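You operate a simulated robot arm through the tools that you are given. There is no shell and no other tool.

The job below is to be done with a simulated robot arm. You get a single attempt, and the scene is never put back.

Task
Move the orange hose end to outlet three.
Fine: shut and vent its old outlet before you part it, push it home in socket three, then open outlet three.

The check looks at the end state, three seconds after you hand in, the way a careful person would. Anything else that was tipped, shoved, dropped, spilled or broken makes it a failure.

Robot
A 7-joint arm with a two-finger parallel gripper, fixed in place. Base frame: the origin is on the floor under the middle of its stand, x ahead of it, y to its left, z up; the work surface is at about z = 0.793. Readings come in m, rad, newtons and seconds.
With the tool pointing down near the work surface it reaches from about 0.22 to 0.68 m from the base axis. Its first joint turns from -1.152 to 1.152 rad. Payload 2.4 kg.
The tool frame sits at the grasp point between the pads (the TCP): z along the fingers, y along the line on which they close. The tips reach 0.03 m beyond it. The gripper opens to 0.094 m. The fingers are 0.028 m wide and 0.01 m thick; the gripper's body (0.05 by 0.096 m) begins 0.055 m behind the TCP.
Orientation is that of the tool frame in the base frame, as [roll, pitch, yaw] about the fixed x, y, z axes, in that order (R = Rz(yaw) Ry(pitch) Rx(roll)). With the fingers straight down and closing along the base's y, the tool's x points along the base's -x, its y along +y and its z along -z.

Tools
- The arm moves only by the tool apply_moves. Its argument "deltas" is a list of rows, each a list of 2 entries, a list of its own where there are three numbers: the shift along the base's x, y, z in units of 25 mm (1.0 is 25 mm), then the turn, a rotation vector about the base's x, y, z in units of 4 degrees (1.0 is 4 degrees). In form: [[[dx, dy, dz], [ax, ay, az]], ...]. A call has 1 to 20 rows; each row shifts and turns the commanded pose from where the row before left it. "grip" is the closure, from 0 (fully open) to 1 (shut), set as the call begins (left out, the last holds). A call with a number of a shift or a turn outside -1 to 1 is refused whole. Rows are played at 5 a second. More than 0.05 m and 0.15 rad between two rows, or a gripper value outside its range, and nothing of the call is played. A pose out of reach is approached as far as the arm can. The call stops where the force on the tool passes 40 N (or 10 N more than at its start, if that is more) or the arm is blocked; 0.2 s more then pass. The fingers move at their own pace (about 0.153 m/s each) and stop on an object; they squeeze with about 26 N. The grip force told is the motor's: it shows also when the fingers shut on nothing. Time passes only in rows, and 0.2 s behind the last, so rows that do not move let the fingers close. The reply holds the time, the measured pose of the TCP, the force on the tool along the base axes, the opening and the grip force, in the units named above and with some noise, with the torque about the TCP (base axes, N m) and any sound that the robot's microphone picked up.
- Cameras (640 x 400 px; columns grow to the right, rows downward): "scene" is fixed at [0.0428, 0.4825, 1.4404]; the picture's right is [-0.68, -0.73, 0.00], its down [-0.45, 0.42, -0.79] and it looks along [0.58, -0.53, -0.62] (base axes); focal length 266 px, centre (320, 200). "wrist" rides on the gripper at [0.076, 0.014, -0.102] in the tool frame; the picture's right is [-0.18, 0.98, 0.00], its down [-0.75, -0.14, -0.64] and it looks along [-0.63, -0.12, 0.77] (tool axes); focal length 243 px, centre (320, 200). There is no depth. A picture from a camera that has moved, and an enlarged one, comes with that camera's place and axes in the base frame and with its lens.
- capture(camera): a new picture of that camera. It takes no simulated time.
- zoom(camera, box): a new picture of the part [left, top, right, bottom] of that camera's present view, enlarged. It takes no simulated time.
- hand_in(): hands the job in; it is judged then, once.

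Places have to be worked out from the pictures, the camera data and where the tool is seen. Open the gripper and draw the arm clear of the work before you hand the job in, unless the task says otherwise.

The tools are called after ">>>" as name(argument=value, ...) on one line, values as JSON. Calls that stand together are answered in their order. apply_moves: Moves the arm, as the interface text tells. Its arguments: {"type":"object","properties":{"deltas":{"type":"array","items":{"type":"array"}},"grip":{"type":"number"}},"required":["deltas"]} The other tools are called the same way: capture (camera) takes a picture; zoom (camera, box) takes an enlarged picture of a part of a camera's view; hand_in () hands the job in.

At the start:

```text
time_s: 0.0
ee_pos: [0.4484, 0.0197, 1.1843]
ee_rot: [-3.141, 0.001, 3.142]
contact_force: [0.3, -0.8, 0.4]
ft_torque: [0.0, -0.01, -0.02]
opening: 0.094
grasp_force: 0.1
```

scene: 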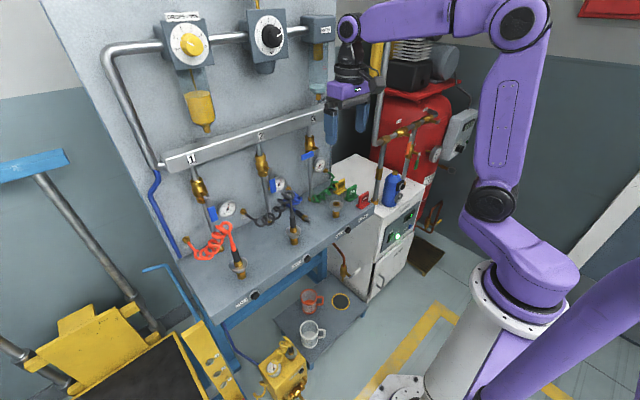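
wrist: 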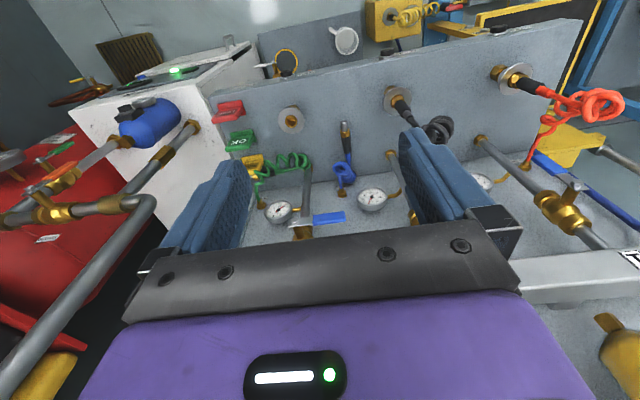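

I begin by looking closely at the panel, outlets, and hoses before any movement.

>>> zoom(camera="scene", box=[160, 120, 300, 310])

>>> zoom(camera="scene", box=[240, 110, 400, 260])

>>> zoom(camera="wrist", box=[440, 30, 640, 230])

>>> zoom(camera="wrist", box=[220, 60, 460, 260])

```text
2.11 times, centred on (230, 215) of scene
camera zoom: at [0.0428, 0.4825, 1.4404], right [-0.68, -0.73, 0.0], down [-0.45, 0.42, -0.79], along [0.58, -0.53, -0.62], focal length 561 px, centre (510, 168)
```

zoom: 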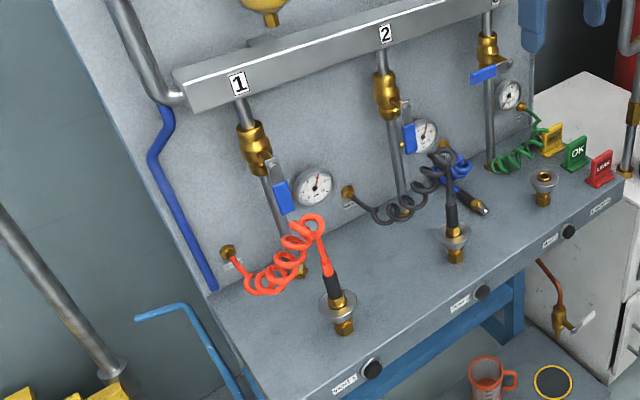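

```text
2.67 times, centred on (320, 185) of scene
camera zoom: at [0.0428, 0.4825, 1.4404], right [-0.68, -0.73, 0.0], down [-0.45, 0.42, -0.79], along [0.58, -0.53, -0.62], focal length 711 px, centre (320, 240)
```

zoom: 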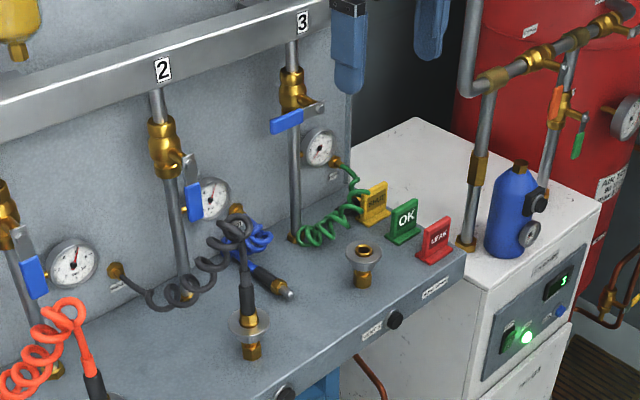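

```text
2.00 times, centred on (540, 130) of wrist
camera zoom: at [0.3732, 0.0334, 1.2866], right [0.18, 0.98, 0.0], down [0.75, -0.14, 0.64], along [0.63, -0.12, -0.77], focal length 485 px, centre (-120, 340)
```

zoom: 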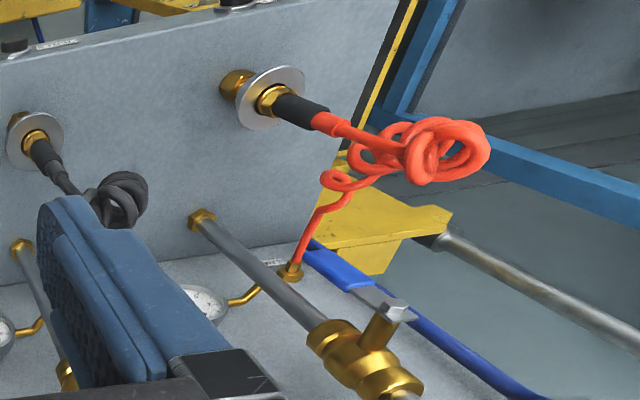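

```text
2.00 times, centred on (340, 160) of wrist
camera zoom: at [0.3732, 0.0334, 1.2866], right [0.18, 0.98, 0.0], down [0.75, -0.14, 0.64], along [0.63, -0.12, -0.77], focal length 485 px, centre (280, 280)
```

zoom: 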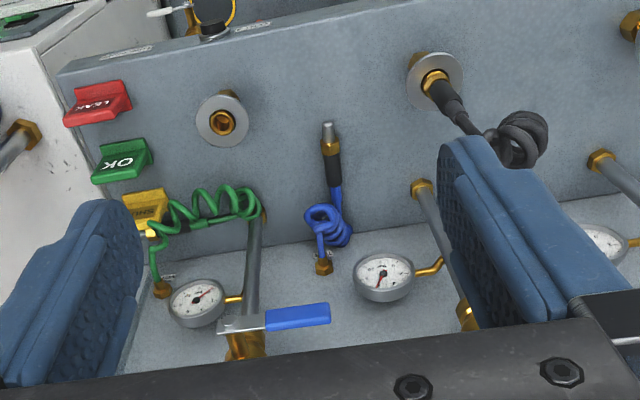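

The orange hose plug is in socket 1, and outlet 3's socket looks empty with its lever crosswise. I'll look closer at labels, knobs, gauges and valves.

>>> zoom(camera="scene", box=[220, 250, 280, 310])

>>> zoom(camera="scene", box=[180, 140, 250, 230])

>>> zoom(camera="scene", box=[280, 100, 350, 200])

>>> zoom(camera="scene", box=[240, 130, 320, 210])

>>> zoom(camera="scene", box=[280, 200, 390, 280])

>>> zoom(camera="scene", box=[140, 0, 350, 130])

>>> zoom(camera="scene", box=[180, 200, 260, 290])

>>> zoom(camera="scene", box=[300, 160, 380, 240])

```text
6.67 times, centred on (250, 280) of scene
camera zoom: at [0.0428, 0.4825, 1.4404], right [-0.68, -0.73, 0.0], down [-0.45, 0.42, -0.79], along [0.58, -0.53, -0.62], focal length 1776 px, centre (787, -333)
```

zoom: 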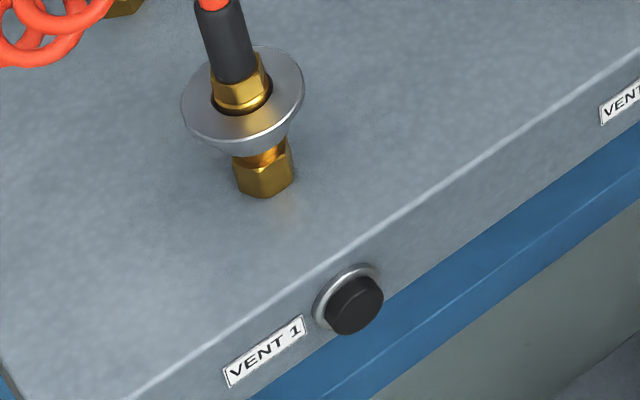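

```text
4.44 times, centred on (215, 185) of scene
camera zoom: at [0.0428, 0.4825, 1.4404], right [-0.68, -0.73, 0.0], down [-0.45, 0.42, -0.79], along [0.58, -0.53, -0.62], focal length 1184 px, centre (787, 267)
```

zoom: 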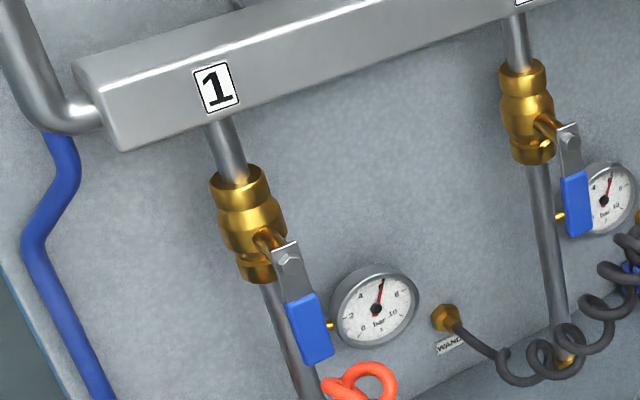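

```text
4.00 times, centred on (315, 150) of scene
camera zoom: at [0.0428, 0.4825, 1.4404], right [-0.68, -0.73, 0.0], down [-0.45, 0.42, -0.79], along [0.58, -0.53, -0.62], focal length 1066 px, centre (340, 400)
```

zoom: 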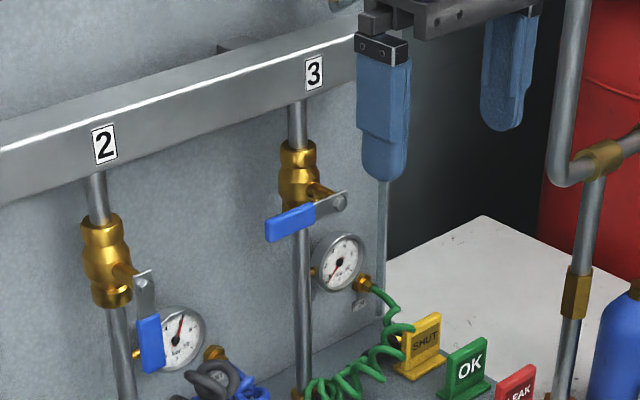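

```text
5.00 times, centred on (280, 170) of scene
camera zoom: at [0.0428, 0.4825, 1.4404], right [-0.68, -0.73, 0.0], down [-0.45, 0.42, -0.79], along [0.58, -0.53, -0.62], focal length 1332 px, centre (520, 350)
```

zoom: 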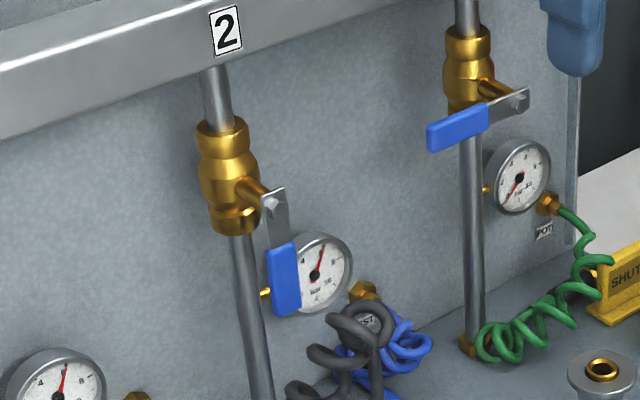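

```text
5.00 times, centred on (335, 240) of scene
camera zoom: at [0.0428, 0.4825, 1.4404], right [-0.68, -0.73, 0.0], down [-0.45, 0.42, -0.79], along [0.58, -0.53, -0.62], focal length 1332 px, centre (245, 0)
```

zoom: 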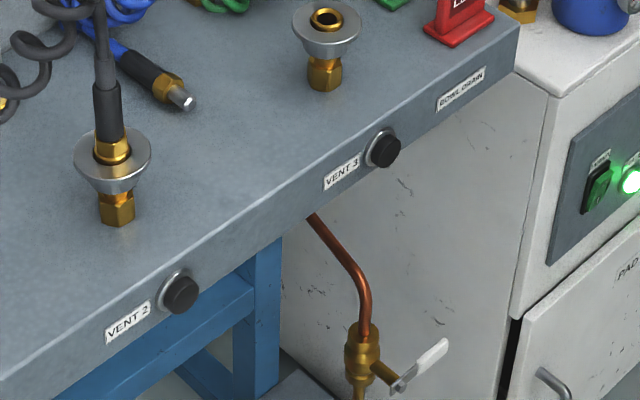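

```text
3.05 times, centred on (245, 65) of scene
camera zoom: at [0.0428, 0.4825, 1.4404], right [-0.68, -0.73, 0.0], down [-0.45, 0.42, -0.79], along [0.58, -0.53, -0.62], focal length 812 px, centre (549, 611)
```

zoom: 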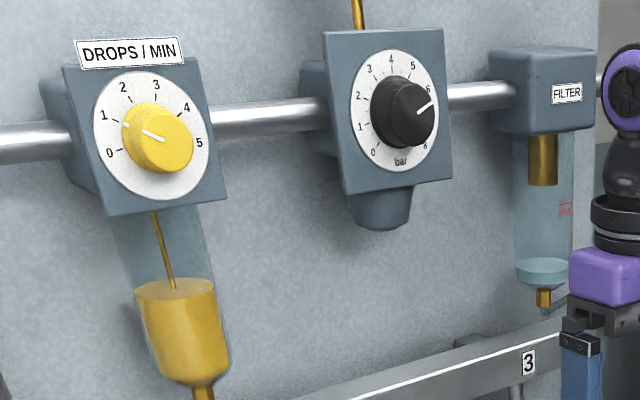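

```text
4.44 times, centred on (220, 245) of scene
camera zoom: at [0.0428, 0.4825, 1.4404], right [-0.68, -0.73, 0.0], down [-0.45, 0.42, -0.79], along [0.58, -0.53, -0.62], focal length 1184 px, centre (764, 0)
```

zoom: 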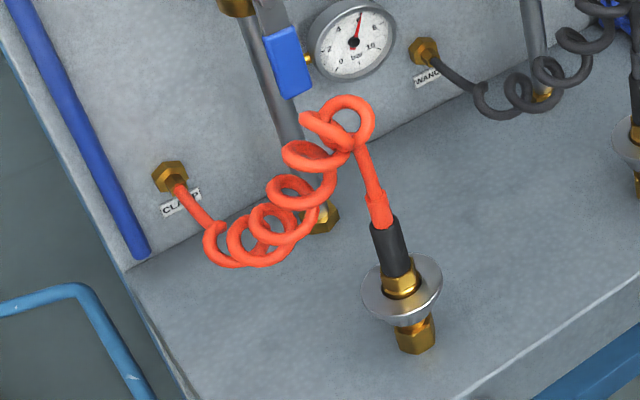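

```text
5.00 times, centred on (340, 200) of scene
camera zoom: at [0.0428, 0.4825, 1.4404], right [-0.68, -0.73, 0.0], down [-0.45, 0.42, -0.79], along [0.58, -0.53, -0.62], focal length 1332 px, centre (220, 200)
```

zoom: 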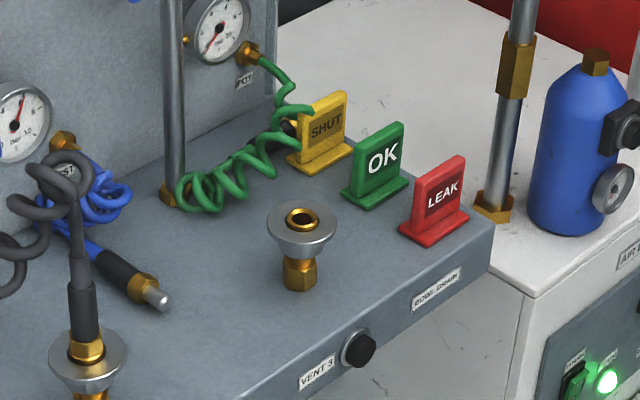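

The gauges on 1 and 2 read about 5–6 bar and gauge 3 reads zero. Levers 1 and 2 hang down (open) and lever 3 lies toward +y (closed). I estimate socket 1 at about (0.54, 0.335), socket 3 at about (0.54, -0.048), lever 1's pivot at about (0.622, 0.332, 1.03) and vent 1 on the bench's front edge. I'll slide the arm sideways, high up, for a closer wrist view of outlet 1.

>>> apply_moves(deltas=[[[-0.4, 1, 0.2], [0, 0, 0]], [[-0.4, 1, 0.2], [0, 0, 0]], [[-0.4, 1, 0.2], [0, 0, 0]], [[-0.4, 1, 0.2], [0, 0, 0]], [[-0.4, 1, 0.2], [0, 0, 0]], [[-0.4, 1, 0.2], [0, 0, 0]], [[0, 1, 0], [0, 0, 0]], [[0, 1, 0], [0, 0, 0]], [[0, 1, 0], [0, 0, 0]], [[0, 0, 0], [0, 0, 0]]], grip=0)

```text
time_s: 2.2
ee_pos: [0.3921, 0.2458, 1.214]
ee_rot: [3.14, -0.002, 3.141]
contact_force: [-0.1, -0.8, 0.2]
ft_torque: [-0.01, 0.0, 0.0]
opening: 0.0942
grasp_force: 0.0
```

The move went as commanded, so I'll look at outlet 1 through the wrist camera.

>>> capture(camera="wrist")

>>> capture(camera="scene")

>>> zoom(camera="wrist", box=[260, 80, 460, 240])

```text
taken
camera wrist: at [0.3152, 0.2598, 1.3156], right [0.18, 0.98, 0.0], down [0.75, -0.14, 0.64], along [0.63, -0.12, -0.77], focal length 243 px, centre (320, 200)
```

wrist: 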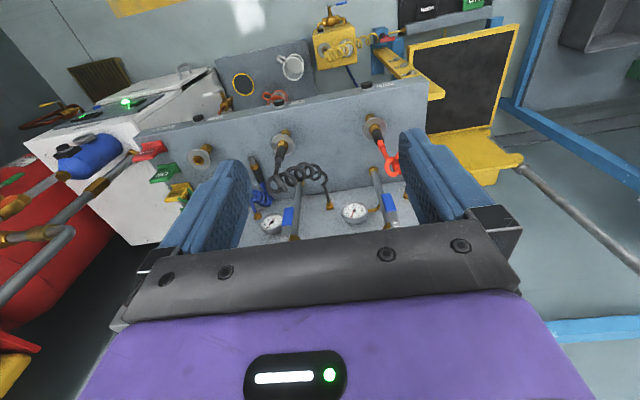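

```text
taken
```

scene: 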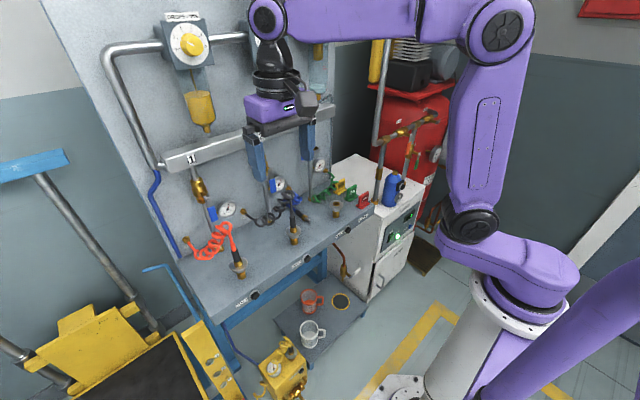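

```text
2.50 times, centred on (360, 160) of wrist
camera zoom: at [0.3152, 0.2598, 1.3156], right [0.18, 0.98, 0.0], down [0.75, -0.14, 0.64], along [0.63, -0.12, -0.77], focal length 606 px, centre (220, 300)
```

zoom: 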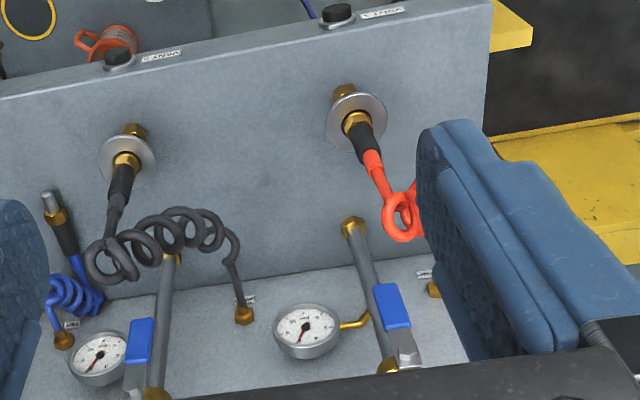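

I need the orange coil clear of the finger silhouette, so I move further left at the same height.

>>> apply_moves(deltas=[[[0, 1, 0], [0, 0, 0]], [[0, 1, 0], [0, 0, 0]], [[0, 1, -0.5], [0, 0, 0]], [[0, 1, -0.5], [0, 0, 0]], [[0, 0, 0], [0, 0, 0]]])

>>> zoom(camera="wrist", box=[220, 60, 420, 240])

```text
time_s: 3.4
ee_pos: [0.3898, 0.346, 1.1896]
ee_rot: [3.141, 0.001, 3.141]
contact_force: [-0.5, 0.3, 0.9]
ft_torque: [0.02, 0.02, -0.02]
opening: 0.0941
grasp_force: 0.0
```

```text
2.22 times, centred on (320, 150) of wrist
camera zoom: at [0.3123, 0.3596, 1.291], right [0.18, 0.98, 0.0], down [0.75, -0.14, 0.64], along [0.63, -0.12, -0.77], focal length 539 px, centre (320, 311)
```

zoom: 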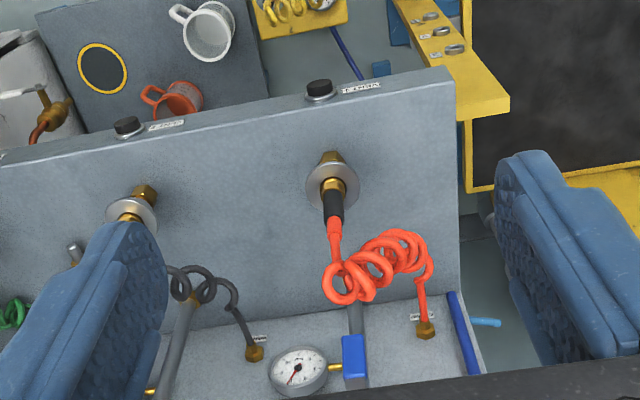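

I locate the coil: a loop above plug 1 at about (0.533, 0.338, 0.99), descending to the panel at about (0.645, 0.40, 0.84). Lever 1 swings behind and above most of it. I'll close the fingers and tilt the tool about 36° forward and 20° toward the lever. That happens at a safe spot, with the camera and hand to the right of the coil.

>>> apply_moves(deltas=[[[0.3, -0.45, -0.1], [0, -1, 0]], [[0.3, -0.45, -0.1], [0, -1, 0]], [[0.3, -0.45, -0.1], [0, -1, 0]], [[0.3, -0.45, -0.1], [0, -1, 0]], [[0.3, -0.45, -0.1], [0, -1, 0]], [[0.3, -0.45, -0.1], [0, -1, 0]], [[0.3, -0.45, -0.1], [0, -1, 0]], [[0.3, -0.45, -0.1], [0, -1, 0]], [[0.3, -0.45, -0.1], [0, -1, 0]], [[0, 0, 0], [0, 0, 1]], [[0, 0, 0], [0, 0, 1]], [[0, 0, 0], [0, 0, 1]], [[0, 0, 0], [0, 0, 1]], [[0, 0, 0], [0, 0, 1]], [[0, 0, 0], [0, 0, 0]]], grip=1)

>>> capture(camera="wrist")

>>> capture(camera="scene")

```text
time_s: 6.6
ee_pos: [0.4568, 0.244, 1.1678]
ee_rot: [3.142, 0.629, -2.789]
contact_force: [-0.3, -0.1, -0.3]
ft_torque: [-0.03, 0.01, 0.04]
opening: 0.0
grasp_force: 25.6
```

```text
taken
camera wrist: at [0.3378, 0.2155, 1.2052], right [-0.2, 0.97, 0.11], down [0.27, -0.05, 0.96], along [0.94, 0.22, -0.25], focal length 243 px, centre (320, 200)
```

wrist: 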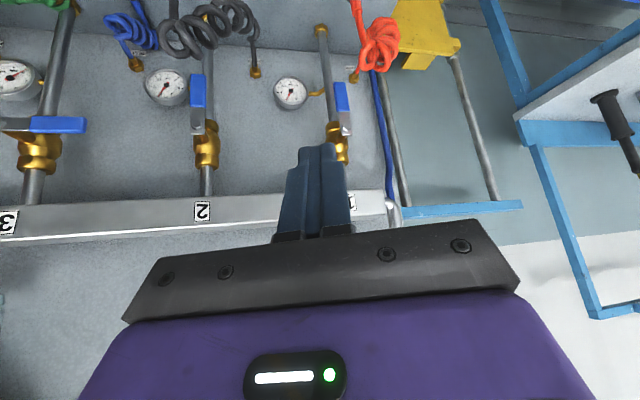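

```text
taken
```

scene: 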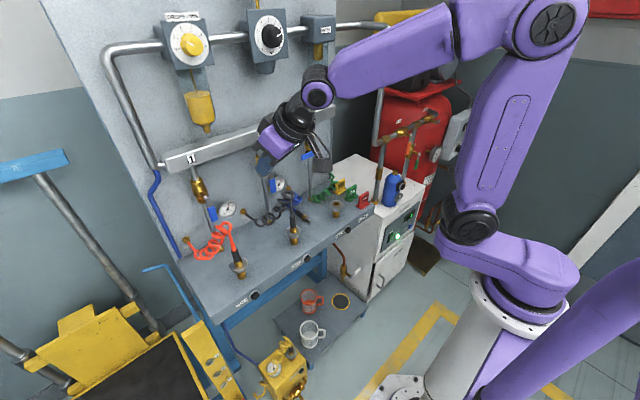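

The tool is oriented as intended. I'll zoom in on lever 1 from this new viewpoint to refine its position.

>>> zoom(camera="wrist", box=[260, 20, 420, 180])

>>> zoom(camera="scene", box=[180, 165, 250, 225])

>>> zoom(camera="wrist", box=[0, 20, 260, 240])

```text
2.50 times, centred on (340, 100) of wrist
camera zoom: at [0.3378, 0.2155, 1.2052], right [-0.2, 0.97, 0.11], down [0.27, -0.05, 0.96], along [0.94, 0.22, -0.25], focal length 606 px, centre (270, 450)
```

zoom: 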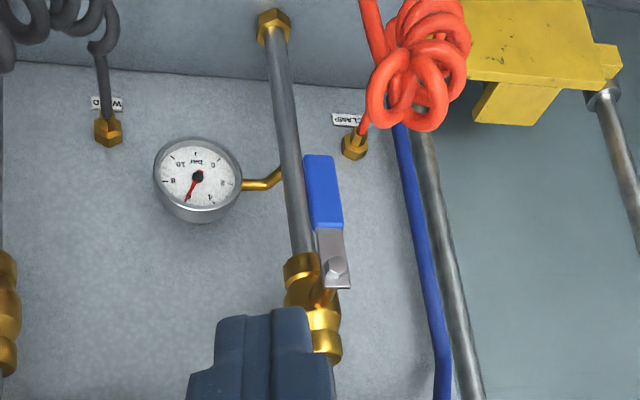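

```text
6.67 times, centred on (215, 195) of scene
camera zoom: at [0.0428, 0.4825, 1.4404], right [-0.68, -0.73, 0.0], down [-0.45, 0.42, -0.79], along [0.58, -0.53, -0.62], focal length 1776 px, centre (1020, 233)
```

zoom: 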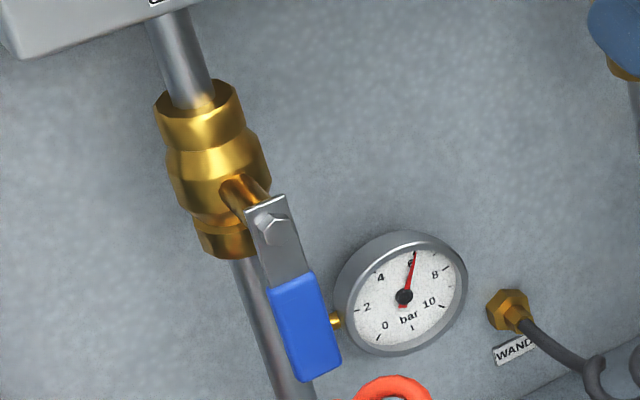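

```text
1.82 times, centred on (130, 130) of wrist
camera zoom: at [0.3378, 0.2155, 1.2052], right [-0.2, 0.97, 0.11], down [0.27, -0.05, 0.96], along [0.94, 0.22, -0.25], focal length 441 px, centre (666, 327)
```

zoom: 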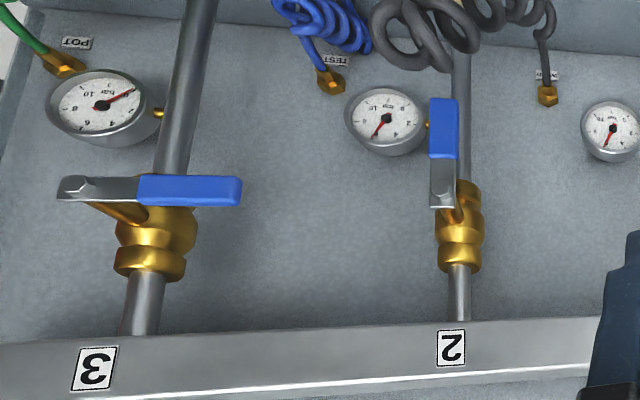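

Triangulation puts lever 1's pivot at about (0.627, 0.333, 1.0245) and its handle centre at about (0.627, 0.332, 0.974). I'll bring the closed fingertips in along the tool axis to the right-hand side of the handle and stop before touching it.

>>> apply_moves(deltas=[[[0.72, 0.176, -0.806], [0, 0, 0]], [[0.72, 0.176, -0.806], [0, 0, 0]], [[0.72, 0.176, -0.806], [0, 0, 0]], [[0.72, 0.176, -0.806], [0, 0, 0]], [[0.72, 0.176, -0.806], [0, 0, 0]], [[0.53, 0.192, -0.776], [0, 0, 0]], [[0.53, 0.192, -0.776], [0, 0, 0]], [[0.53, 0.192, -0.776], [0, 0, 0]], [[0.53, 0.192, -0.776], [0, 0, 0]], [[0.53, 0.192, -0.776], [0, 0, 0]], [[0, 0, 0], [0, 0, 0]]])

>>> capture(camera="wrist")

>>> zoom(camera="scene", box=[170, 130, 320, 260])

```text
time_s: 9.0
ee_pos: [0.6145, 0.2887, 0.9709]
ee_rot: [-3.141, 0.629, -2.793]
contact_force: [-0.5, 0.0, 0.1]
ft_torque: [0.02, 0.01, -0.04]
opening: 0.0
grasp_force: 25.9
```

```text
taken
camera wrist: at [0.4945, 0.2597, 1.0074], right [-0.2, 0.97, 0.11], down [0.27, -0.05, 0.96], along [0.94, 0.22, -0.25], focal length 243 px, centre (320, 200)
```

wrist: 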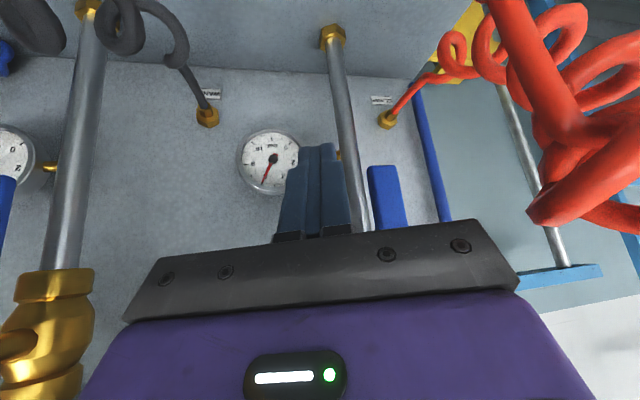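

```text
3.08 times, centred on (245, 195) of scene
camera zoom: at [0.0428, 0.4825, 1.4404], right [-0.68, -0.73, 0.0], down [-0.45, 0.42, -0.79], along [0.58, -0.53, -0.62], focal length 820 px, centre (551, 215)
```

zoom: 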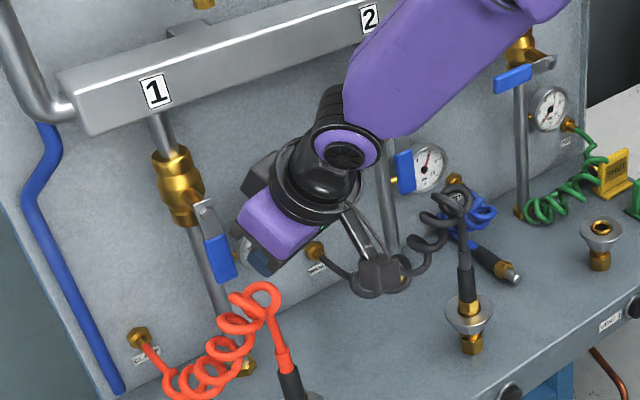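

The fingertips sit just right of the blue handle, free of contact, and the coil is clear to the left. I push the handle along the first part of its arc and check the force.

>>> apply_moves(deltas=[[[0, 0.42, 0], [0, 0, 0]], [[0, 0.43, 0], [0, 0, 0]], [[0, 0.24, -0.02], [0, 0, 0]], [[0, 0.24, -0.02], [0, 0, 0]], [[0, 0.24, 0.04], [0, 0, 0]], [[0, 0.24, 0.04], [0, 0, 0]], [[0, 0, 0], [0, 0, 0]]])

>>> capture(camera="wrist")

>>> zoom(camera="scene", box=[170, 130, 320, 260])

```text
time_s: 10.6
ee_pos: [0.614, 0.3354, 0.97]
ee_rot: [3.141, 0.63, -2.79]
contact_force: [-0.2, -1.4, -0.3]
ft_torque: [-0.01, 0.01, -0.05]
opening: 0.0001
grasp_force: 26.3
```

```text
taken
camera wrist: at [0.4933, 0.3067, 1.0081], right [-0.2, 0.97, 0.11], down [0.27, -0.05, 0.96], along [0.94, 0.22, -0.25], focal length 243 px, centre (320, 200)
```

wrist: 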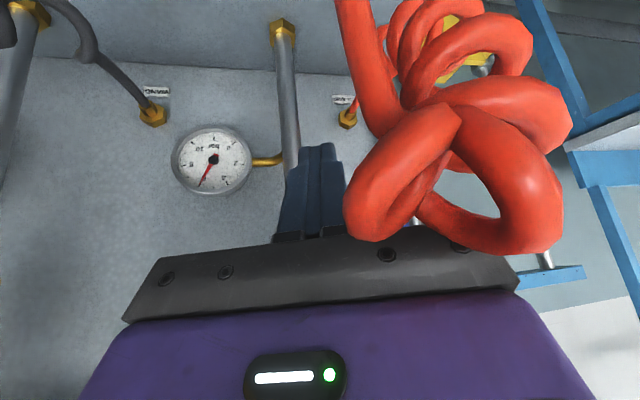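

```text
3.08 times, centred on (245, 195) of scene
camera zoom: at [0.0428, 0.4824, 1.4405], right [-0.68, -0.73, 0.0], down [-0.45, 0.42, -0.79], along [0.58, -0.53, -0.62], focal length 820 px, centre (551, 215)
```

zoom: 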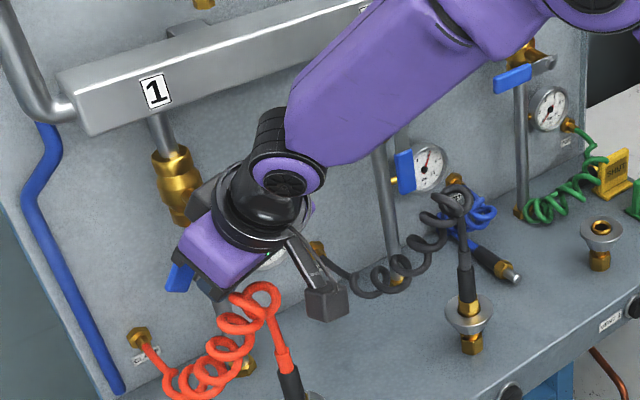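

The lever swings freely at about 1.4 N and is roughly a third of the way round. I continue along the arc toward horizontal.

>>> apply_moves(deltas=[[[0, 0.22, 0.1], [0, 0, 0]], [[0, 0.22, 0.1], [0, 0, 0]], [[0, 0.18, 0.16], [0, 0, 0]], [[0, 0.18, 0.16], [0, 0, 0]], [[0, 0.14, 0.2], [0, 0, 0]], [[0, 0.14, 0.2], [0, 0, 0]], [[0, 0, 0], [0, 0, 0]]])

>>> zoom(camera="scene", box=[170, 130, 320, 260])

>>> capture(camera="wrist")

```text
time_s: 12.2
ee_pos: [0.613, 0.3629, 0.993]
ee_rot: [3.142, 0.626, -2.792]
contact_force: [-11.1, -6.5, -6.5]
ft_torque: [0.22, -0.19, -0.15]
opening: 0.0
grasp_force: 26.2
```

```text
3.08 times, centred on (245, 195) of scene
camera zoom: at [0.0426, 0.4824, 1.4405], right [-0.68, -0.73, 0.0], down [-0.45, 0.42, -0.79], along [0.58, -0.53, -0.62], focal length 820 px, centre (551, 215)
```

zoom: 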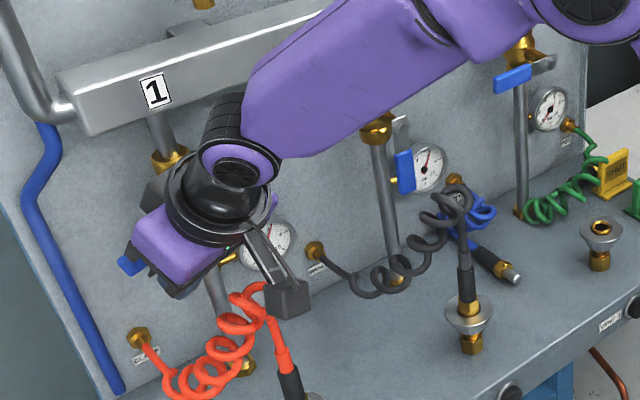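

```text
taken
camera wrist: at [0.4929, 0.3346, 1.0301], right [-0.2, 0.97, 0.11], down [0.27, -0.05, 0.96], along [0.94, 0.22, -0.25], focal length 243 px, centre (320, 200)
```

wrist: 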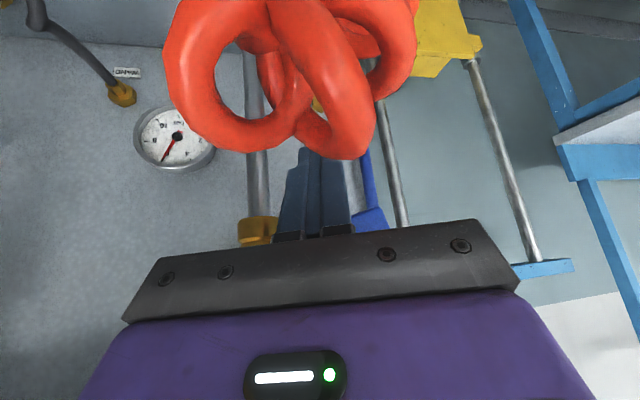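

The lever is now well past halfway, and the contact has moved to its underside at about 14 N. I continue upward in small steps.

>>> apply_moves(deltas=[[[0, 0.08, 0.15], [0, 0, 0]], [[0, 0.08, 0.15], [0, 0, 0]], [[0, 0.0, 0.16], [0, 0, 0]], [[0, 0, 0], [0, 0, 0]]])

>>> zoom(camera="scene", box=[180, 160, 260, 240])

>>> capture(camera="wrist")

```text
time_s: 13.2
ee_pos: [0.6117, 0.3663, 1.0015]
ee_rot: [-3.139, 0.619, -2.792]
contact_force: [-12.7, -2.1, -19.8]
ft_torque: [0.21, -0.11, -0.12]
opening: 0.0
grasp_force: 26.3
```

```text
5.00 times, centred on (220, 200) of scene
camera zoom: at [0.0428, 0.4826, 1.4404], right [-0.68, -0.73, 0.0], down [-0.45, 0.42, -0.79], along [0.58, -0.53, -0.62], focal length 1332 px, centre (820, 200)
```

zoom: 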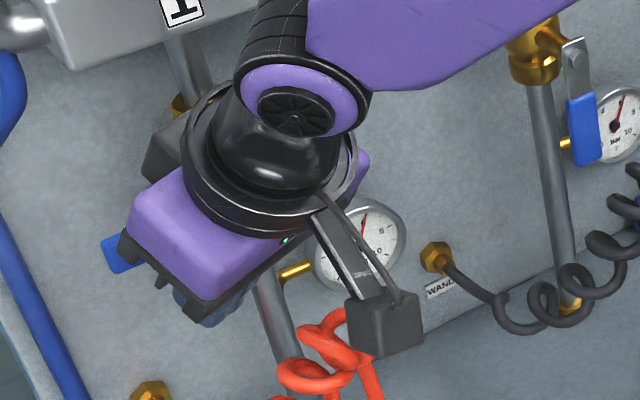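

```text
taken
camera wrist: at [0.4914, 0.3371, 1.04], right [-0.2, 0.97, 0.1], down [0.27, -0.05, 0.96], along [0.94, 0.22, -0.26], focal length 243 px, centre (320, 200)
```

wrist: 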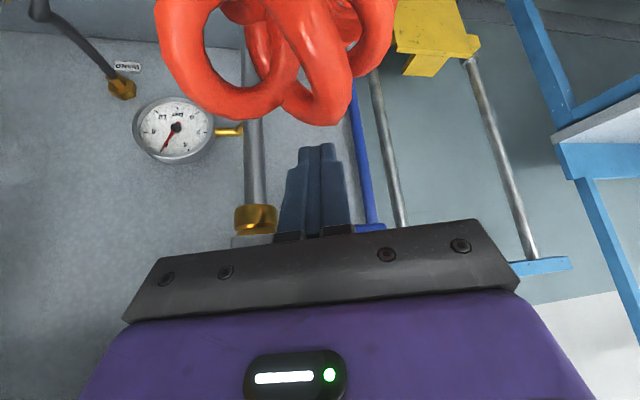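

The lever looks near horizontal, and the upward force has risen to about 20 N, probably at its stop. I push a little more to confirm that it has stopped moving.

>>> apply_moves(deltas=[[[0, 0, 0.12], [0, 0, 0]], [[0, 0, 0.12], [0, 0, 0]], [[0, 0, 0], [0, 0, 0]]])

>>> zoom(camera="wrist", box=[200, 120, 420, 260])

```text
time_s: 14.0
ee_pos: [0.6093, 0.3646, 1.0036]
ee_rot: [-3.135, 0.608, -2.789]
contact_force: [-18.5, -3.3, -27.2]
ft_torque: [0.24, -0.07, -0.2]
opening: 0.0
grasp_force: 26.2
```

```text
2.86 times, centred on (310, 190) of wrist
camera zoom: at [0.4903, 0.3362, 1.0438], right [-0.19, 0.98, 0.1], down [0.28, -0.04, 0.96], along [0.94, 0.21, -0.27], focal length 693 px, centre (349, 229)
```

zoom: 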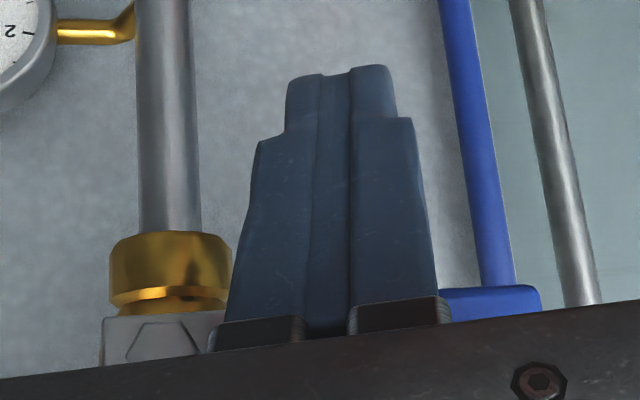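

The tip hardly moved while the force rose, so lever 1 is hard against its horizontal stop. I ease down slightly to unload and withdraw back along the tool axis.

>>> apply_moves(deltas=[[[0, 0, -0.3], [0, 0, 0]], [[0, 0, -0.3], [0, 0, 0]], [[-0.3, -0.1, 0.3], [0, 0, 0]], [[-0.55, -0.2, 0.81], [0, 0, 0]], [[-0.55, -0.2, 0.81], [0, 0, 0]], [[-0.55, -0.2, 0.81], [0, 0, 0]], [[-0.55, -0.2, 0.81], [0, 0, 0]], [[-0.7, -0.5, 0.6], [0, 0, 0]], [[-0.7, -0.5, 0.6], [0, 0, 0]], [[0, 0, 0], [0, 0, 0]]])

>>> zoom(camera="scene", box=[160, 130, 300, 290])

>>> capture(camera="wrist")

```text
time_s: 16.2
ee_pos: [0.5144, 0.3184, 1.1138]
ee_rot: [-3.14, 0.627, -2.792]
contact_force: [0.5, -0.3, -0.7]
ft_torque: [0.01, 0.02, 0.05]
opening: 0.0001
grasp_force: 26.3
```

```text
2.50 times, centred on (230, 210) of scene
camera zoom: at [0.0428, 0.4825, 1.4404], right [-0.68, -0.73, 0.0], down [-0.45, 0.42, -0.79], along [0.58, -0.53, -0.62], focal length 666 px, centre (545, 175)
```

zoom: 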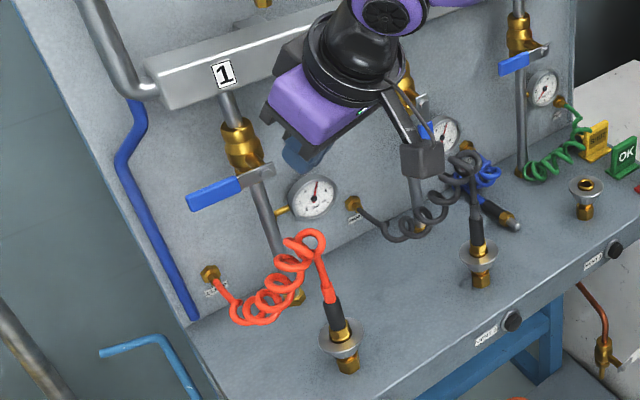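

```text
taken
camera wrist: at [0.3958, 0.2889, 1.1509], right [-0.2, 0.97, 0.11], down [0.27, -0.05, 0.96], along [0.94, 0.22, -0.25], focal length 243 px, centre (320, 200)
```

wrist: 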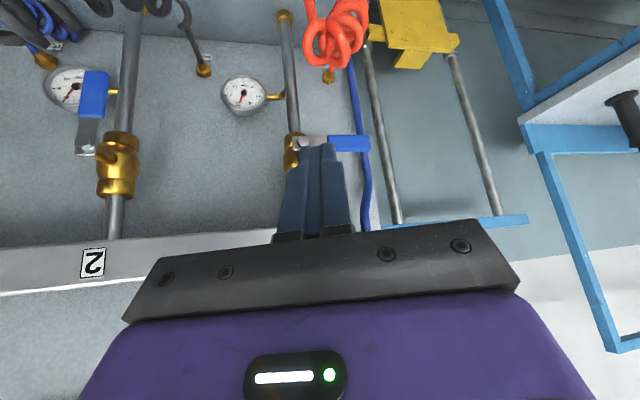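

Lever 1 is now horizontal like lever 3, and gauge 1 still shows trapped pressure. Next is the vent. I estimate the VENT 1 button on the bench's front face at about (0.475, 0.332, 0.77). I return the tool to vertical while backing off to in front of the bench.

>>> apply_moves(deltas=[[[-0.3, 0, 0.2], [0, 0, -1]], [[-0.3, 0, 0.2], [0, 0, -1]], [[-0.3, 0, 0.2], [0, 0, -1]], [[-0.3, 0, 0], [0, 0, -1]], [[-0.3, 0, 0], [0, 0, -1]], [[-0.3, 0.1, 0], [0, 1, 0]], [[-0.3, 0.1, 0], [0, 1, 0]], [[-0.3, 0.1, 0], [0, 1, 0]], [[-0.3, 0.1, 0], [0, 1, 0]], [[-0.3, 0.1, 0], [0, 1, 0]], [[-0.3, 0.1, 0], [0, 1, 0]], [[-0.3, 0, 0], [0, 1, 0]], [[-0.2, 0, 0], [0, 1, 0]], [[0, 0, 0], [0, 1, 0]], [[0, 0, 0], [0, 0, 0]]])

>>> capture(camera="wrist")

>>> capture(camera="scene")

```text
time_s: 19.4
ee_pos: [0.4207, 0.3341, 1.1304]
ee_rot: [3.141, -0.001, -3.141]
contact_force: [0.2, 0.0, 0.6]
ft_torque: [0.02, -0.01, -0.01]
opening: 0.0
grasp_force: 26.3
```

```text
taken
camera wrist: at [0.3446, 0.3466, 1.2318], right [0.18, 0.98, 0.0], down [0.75, -0.14, 0.64], along [0.63, -0.12, -0.77], focal length 243 px, centre (320, 200)
```

wrist: 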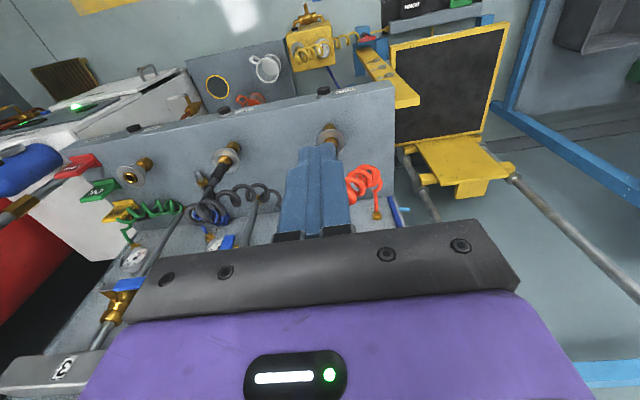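

```text
taken
```

scene: 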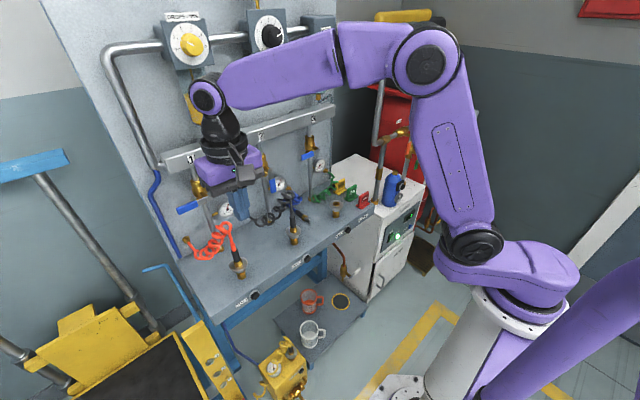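

I zoom in on the vent button from both views to fix its position.

>>> zoom(camera="wrist", box=[280, 60, 400, 160])

>>> zoom(camera="scene", box=[225, 275, 275, 315])

```text
4.00 times, centred on (340, 110) of wrist
camera zoom: at [0.3446, 0.3466, 1.2318], right [0.18, 0.98, 0.0], down [0.75, -0.14, 0.64], along [0.63, -0.12, -0.77], focal length 970 px, centre (240, 560)
```

zoom: 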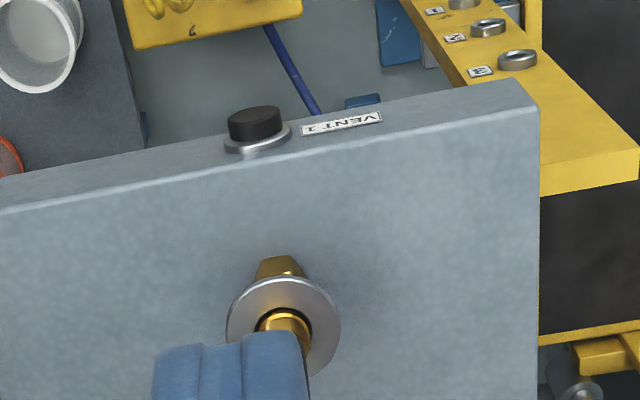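

```text
10.00 times, centred on (250, 295) of scene
camera zoom: at [0.0428, 0.4825, 1.4404], right [-0.68, -0.73, 0.0], down [-0.45, 0.42, -0.79], along [0.58, -0.53, -0.62], focal length 2665 px, centre (1020, -750)
```

zoom: 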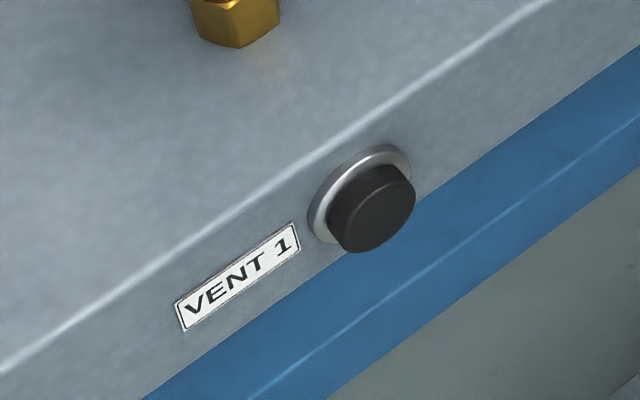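

The button cap's front is at about (0.468, 0.331, 0.773). I lower the closed fingers straight down in front of the bench edge to button height.

>>> apply_moves(deltas=[[[0.02, -0.01, -1], [0, 0, 0]], [[0.02, -0.01, -1], [0, 0, 0]], [[0.02, -0.01, -1], [0, 0, 0]], [[0.02, -0.01, -1], [0, 0, 0]], [[0.02, -0.01, -1], [0, 0, 0]], [[0.02, -0.01, -1], [0, 0, 0]], [[0.02, -0.01, -1], [0, 0, 0]], [[0.02, -0.01, -1], [0, 0, 0]], [[0, -0.01, -1], [0, 0, 0]], [[0, -0.01, -1], [0, 0, 0]], [[0, -0.01, -1], [0, 0, 0]], [[0, -0.01, -1], [0, 0, 0]], [[0, 0, -1], [0, 0, 0]], [[0, 0, -0.5], [0, 0, 0]], [[0, 0, 0], [0, 0, 0]]])

>>> capture(camera="wrist")

>>> zoom(camera="scene", box=[190, 180, 310, 320])

```text
time_s: 22.6
ee_pos: [0.4225, 0.3348, 0.7919]
ee_rot: [-3.141, 0.002, 3.141]
contact_force: [0.1, -0.5, 0.4]
ft_torque: [0.0, 0.02, -0.01]
opening: 0.0
grasp_force: 25.7
```

```text
taken
camera wrist: at [0.3462, 0.3474, 0.8934], right [0.18, 0.98, 0.0], down [0.75, -0.14, 0.64], along [0.63, -0.12, -0.77], focal length 243 px, centre (320, 200)
```

wrist: 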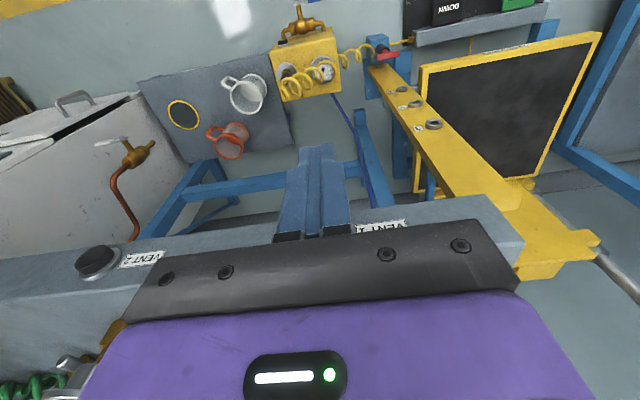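

```text
2.86 times, centred on (250, 250) of scene
camera zoom: at [0.0428, 0.4825, 1.4404], right [-0.68, -0.73, 0.0], down [-0.45, 0.42, -0.79], along [0.58, -0.53, -0.62], focal length 761 px, centre (520, 57)
```

zoom: 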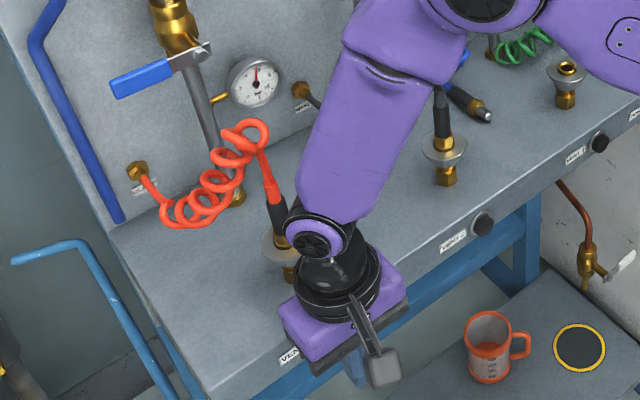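

The fingers hang in front of the button. I tilt the tool 20° so the hand leans away from the hose loop, and line up at y ≈ 0.330 before pressing.

>>> apply_moves(deltas=[[[0, -0.1, 0.1], [0, -1, 0]], [[0, -0.1, 0.07], [0, -1, 0]], [[0, 0, 0], [0, -1, 0]], [[0, 0, 0], [0, -1, 0]], [[0, 0, 0], [0, -1, 0]], [[0.2, 0, 0], [0, 0, 0]], [[0.2, 0, 0], [0, 0, 0]], [[0.2, 0, 0], [0, 0, 0]], [[0, 0, 0], [0, 0, 0]]])

>>> zoom(camera="scene", box=[190, 180, 310, 320])

>>> capture(camera="wrist")

```text
time_s: 24.6
ee_pos: [0.4392, 0.3261, 0.7966]
ee_rot: [-3.128, 0.294, 3.14]
contact_force: [-0.2, -0.1, -0.5]
ft_torque: [-0.01, 0.03, 0.02]
opening: 0.0003
grasp_force: 26.0
out of reach, approached as far as the arm can: row 4
```

```text
2.86 times, centred on (250, 250) of scene
camera zoom: at [0.0428, 0.4825, 1.4404], right [-0.68, -0.73, 0.0], down [-0.45, 0.42, -0.79], along [0.58, -0.53, -0.62], focal length 761 px, centre (520, 57)
```

zoom: 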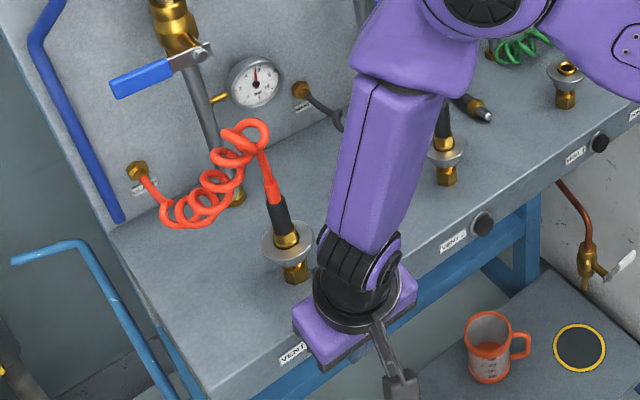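

```text
taken
camera wrist: at [0.3364, 0.3414, 0.8717], right [0.18, 0.98, 0.04], down [0.54, -0.13, 0.83], along [0.82, -0.13, -0.55], focal length 243 px, centre (320, 200)
```

wrist: 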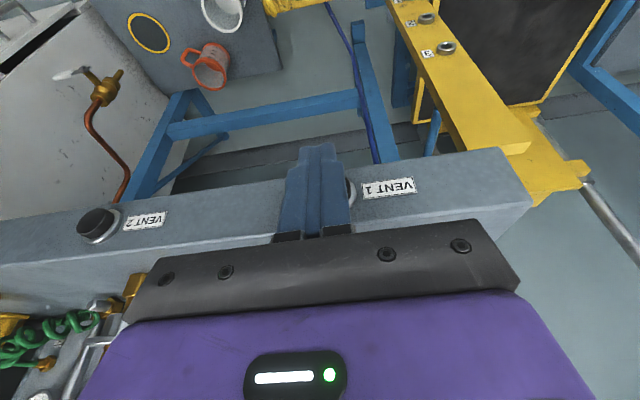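

The fingertip is level with the cap but about 4 mm too far right. I correct that and press in gently along +x, watching force and any sound.

>>> apply_moves(deltas=[[[0.1, 0.17, 0], [0, 0, 0]], [[0.1, 0, 0], [0, 0, 0]], [[0.1, 0, 0], [0, 0, 0]], [[0.1, 0, 0], [0, 0, 0]], [[0.1, 0, 0], [0, 0, 0]], [[0, 0, 0], [0, 0, 0]]])

>>> zoom(camera="scene", box=[200, 180, 270, 240])

>>> capture(camera="wrist")

```text
time_s: 26.0
ee_pos: [0.4502, 0.3319, 0.7957]
ee_rot: [-3.127, 0.291, -3.141]
contact_force: [-11.4, -1.6, 1.2]
ft_torque: [-0.07, 0.29, -0.04]
opening: 0.0
grasp_force: 25.7
heard: click
```

```text
6.67 times, centred on (235, 210) of scene
camera zoom: at [0.0425, 0.4824, 1.4405], right [-0.68, -0.73, 0.0], down [-0.45, 0.42, -0.79], along [0.58, -0.53, -0.62], focal length 1776 px, centre (887, 133)
```

zoom: 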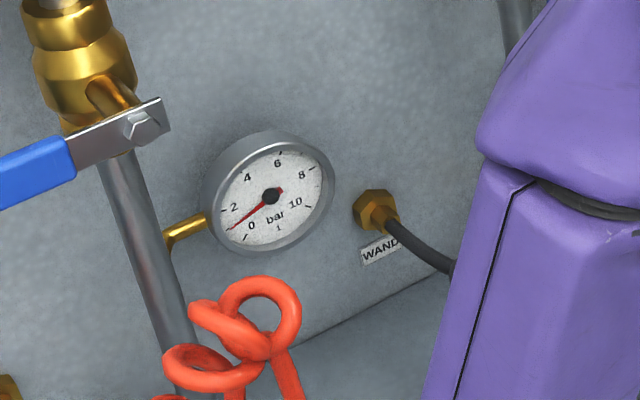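

```text
taken
camera wrist: at [0.3486, 0.3462, 0.8708], right [0.18, 0.98, 0.04], down [0.54, -0.13, 0.83], along [0.82, -0.13, -0.55], focal length 243 px, centre (320, 200)
```

wrist: 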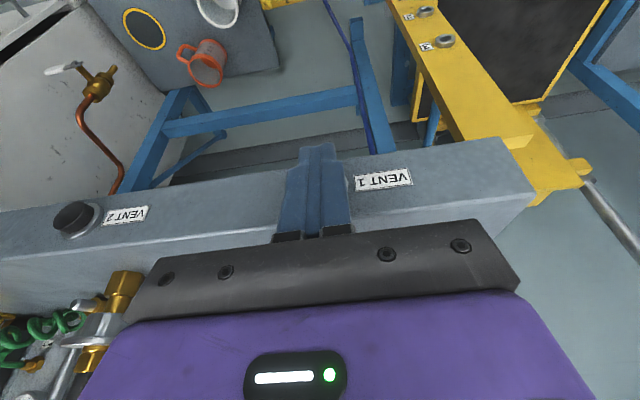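

Click heard, and gauge 1 is dropping, now around 1 bar. I hold the button in until the gauge reads zero.

>>> apply_moves(deltas=[[[0.04, 0, 0], [0, 0, 0]], [[0, 0, 0], [0, 0, 0]], [[0, 0, 0], [0, 0, 0]], [[0, 0, 0], [0, 0, 0]], [[0, 0, 0], [0, 0, 0]], [[0, 0, 0], [0, 0, 0]], [[0, 0, 0], [0, 0, 0]], [[0, 0, 0], [0, 0, 0]], [[0, 0, 0], [0, 0, 0]], [[0, 0, 0], [0, 0, 0]], [[0, 0, 0], [0, 0, 0]], [[0, 0, 0], [0, 0, 0]], [[0, 0, 0], [0, 0, 0]], [[0, 0, 0], [0, 0, 0]], [[0, 0, 0], [0, 0, 0]]])

>>> zoom(camera="scene", box=[200, 180, 270, 240])

```text
time_s: 29.2
ee_pos: [0.4524, 0.3301, 0.7952]
ee_rot: [-3.128, 0.29, 3.141]
contact_force: [-19.0, 0.2, -2.7]
ft_torque: [0.0, 0.51, -0.03]
opening: 0.0
grasp_force: 25.9
```

```text
6.67 times, centred on (235, 210) of scene
camera zoom: at [0.0424, 0.4825, 1.4404], right [-0.68, -0.73, 0.0], down [-0.45, 0.42, -0.79], along [0.58, -0.53, -0.62], focal length 1776 px, centre (887, 133)
```

zoom: 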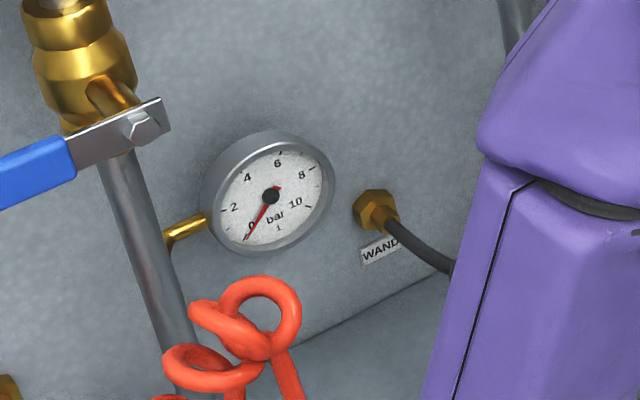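

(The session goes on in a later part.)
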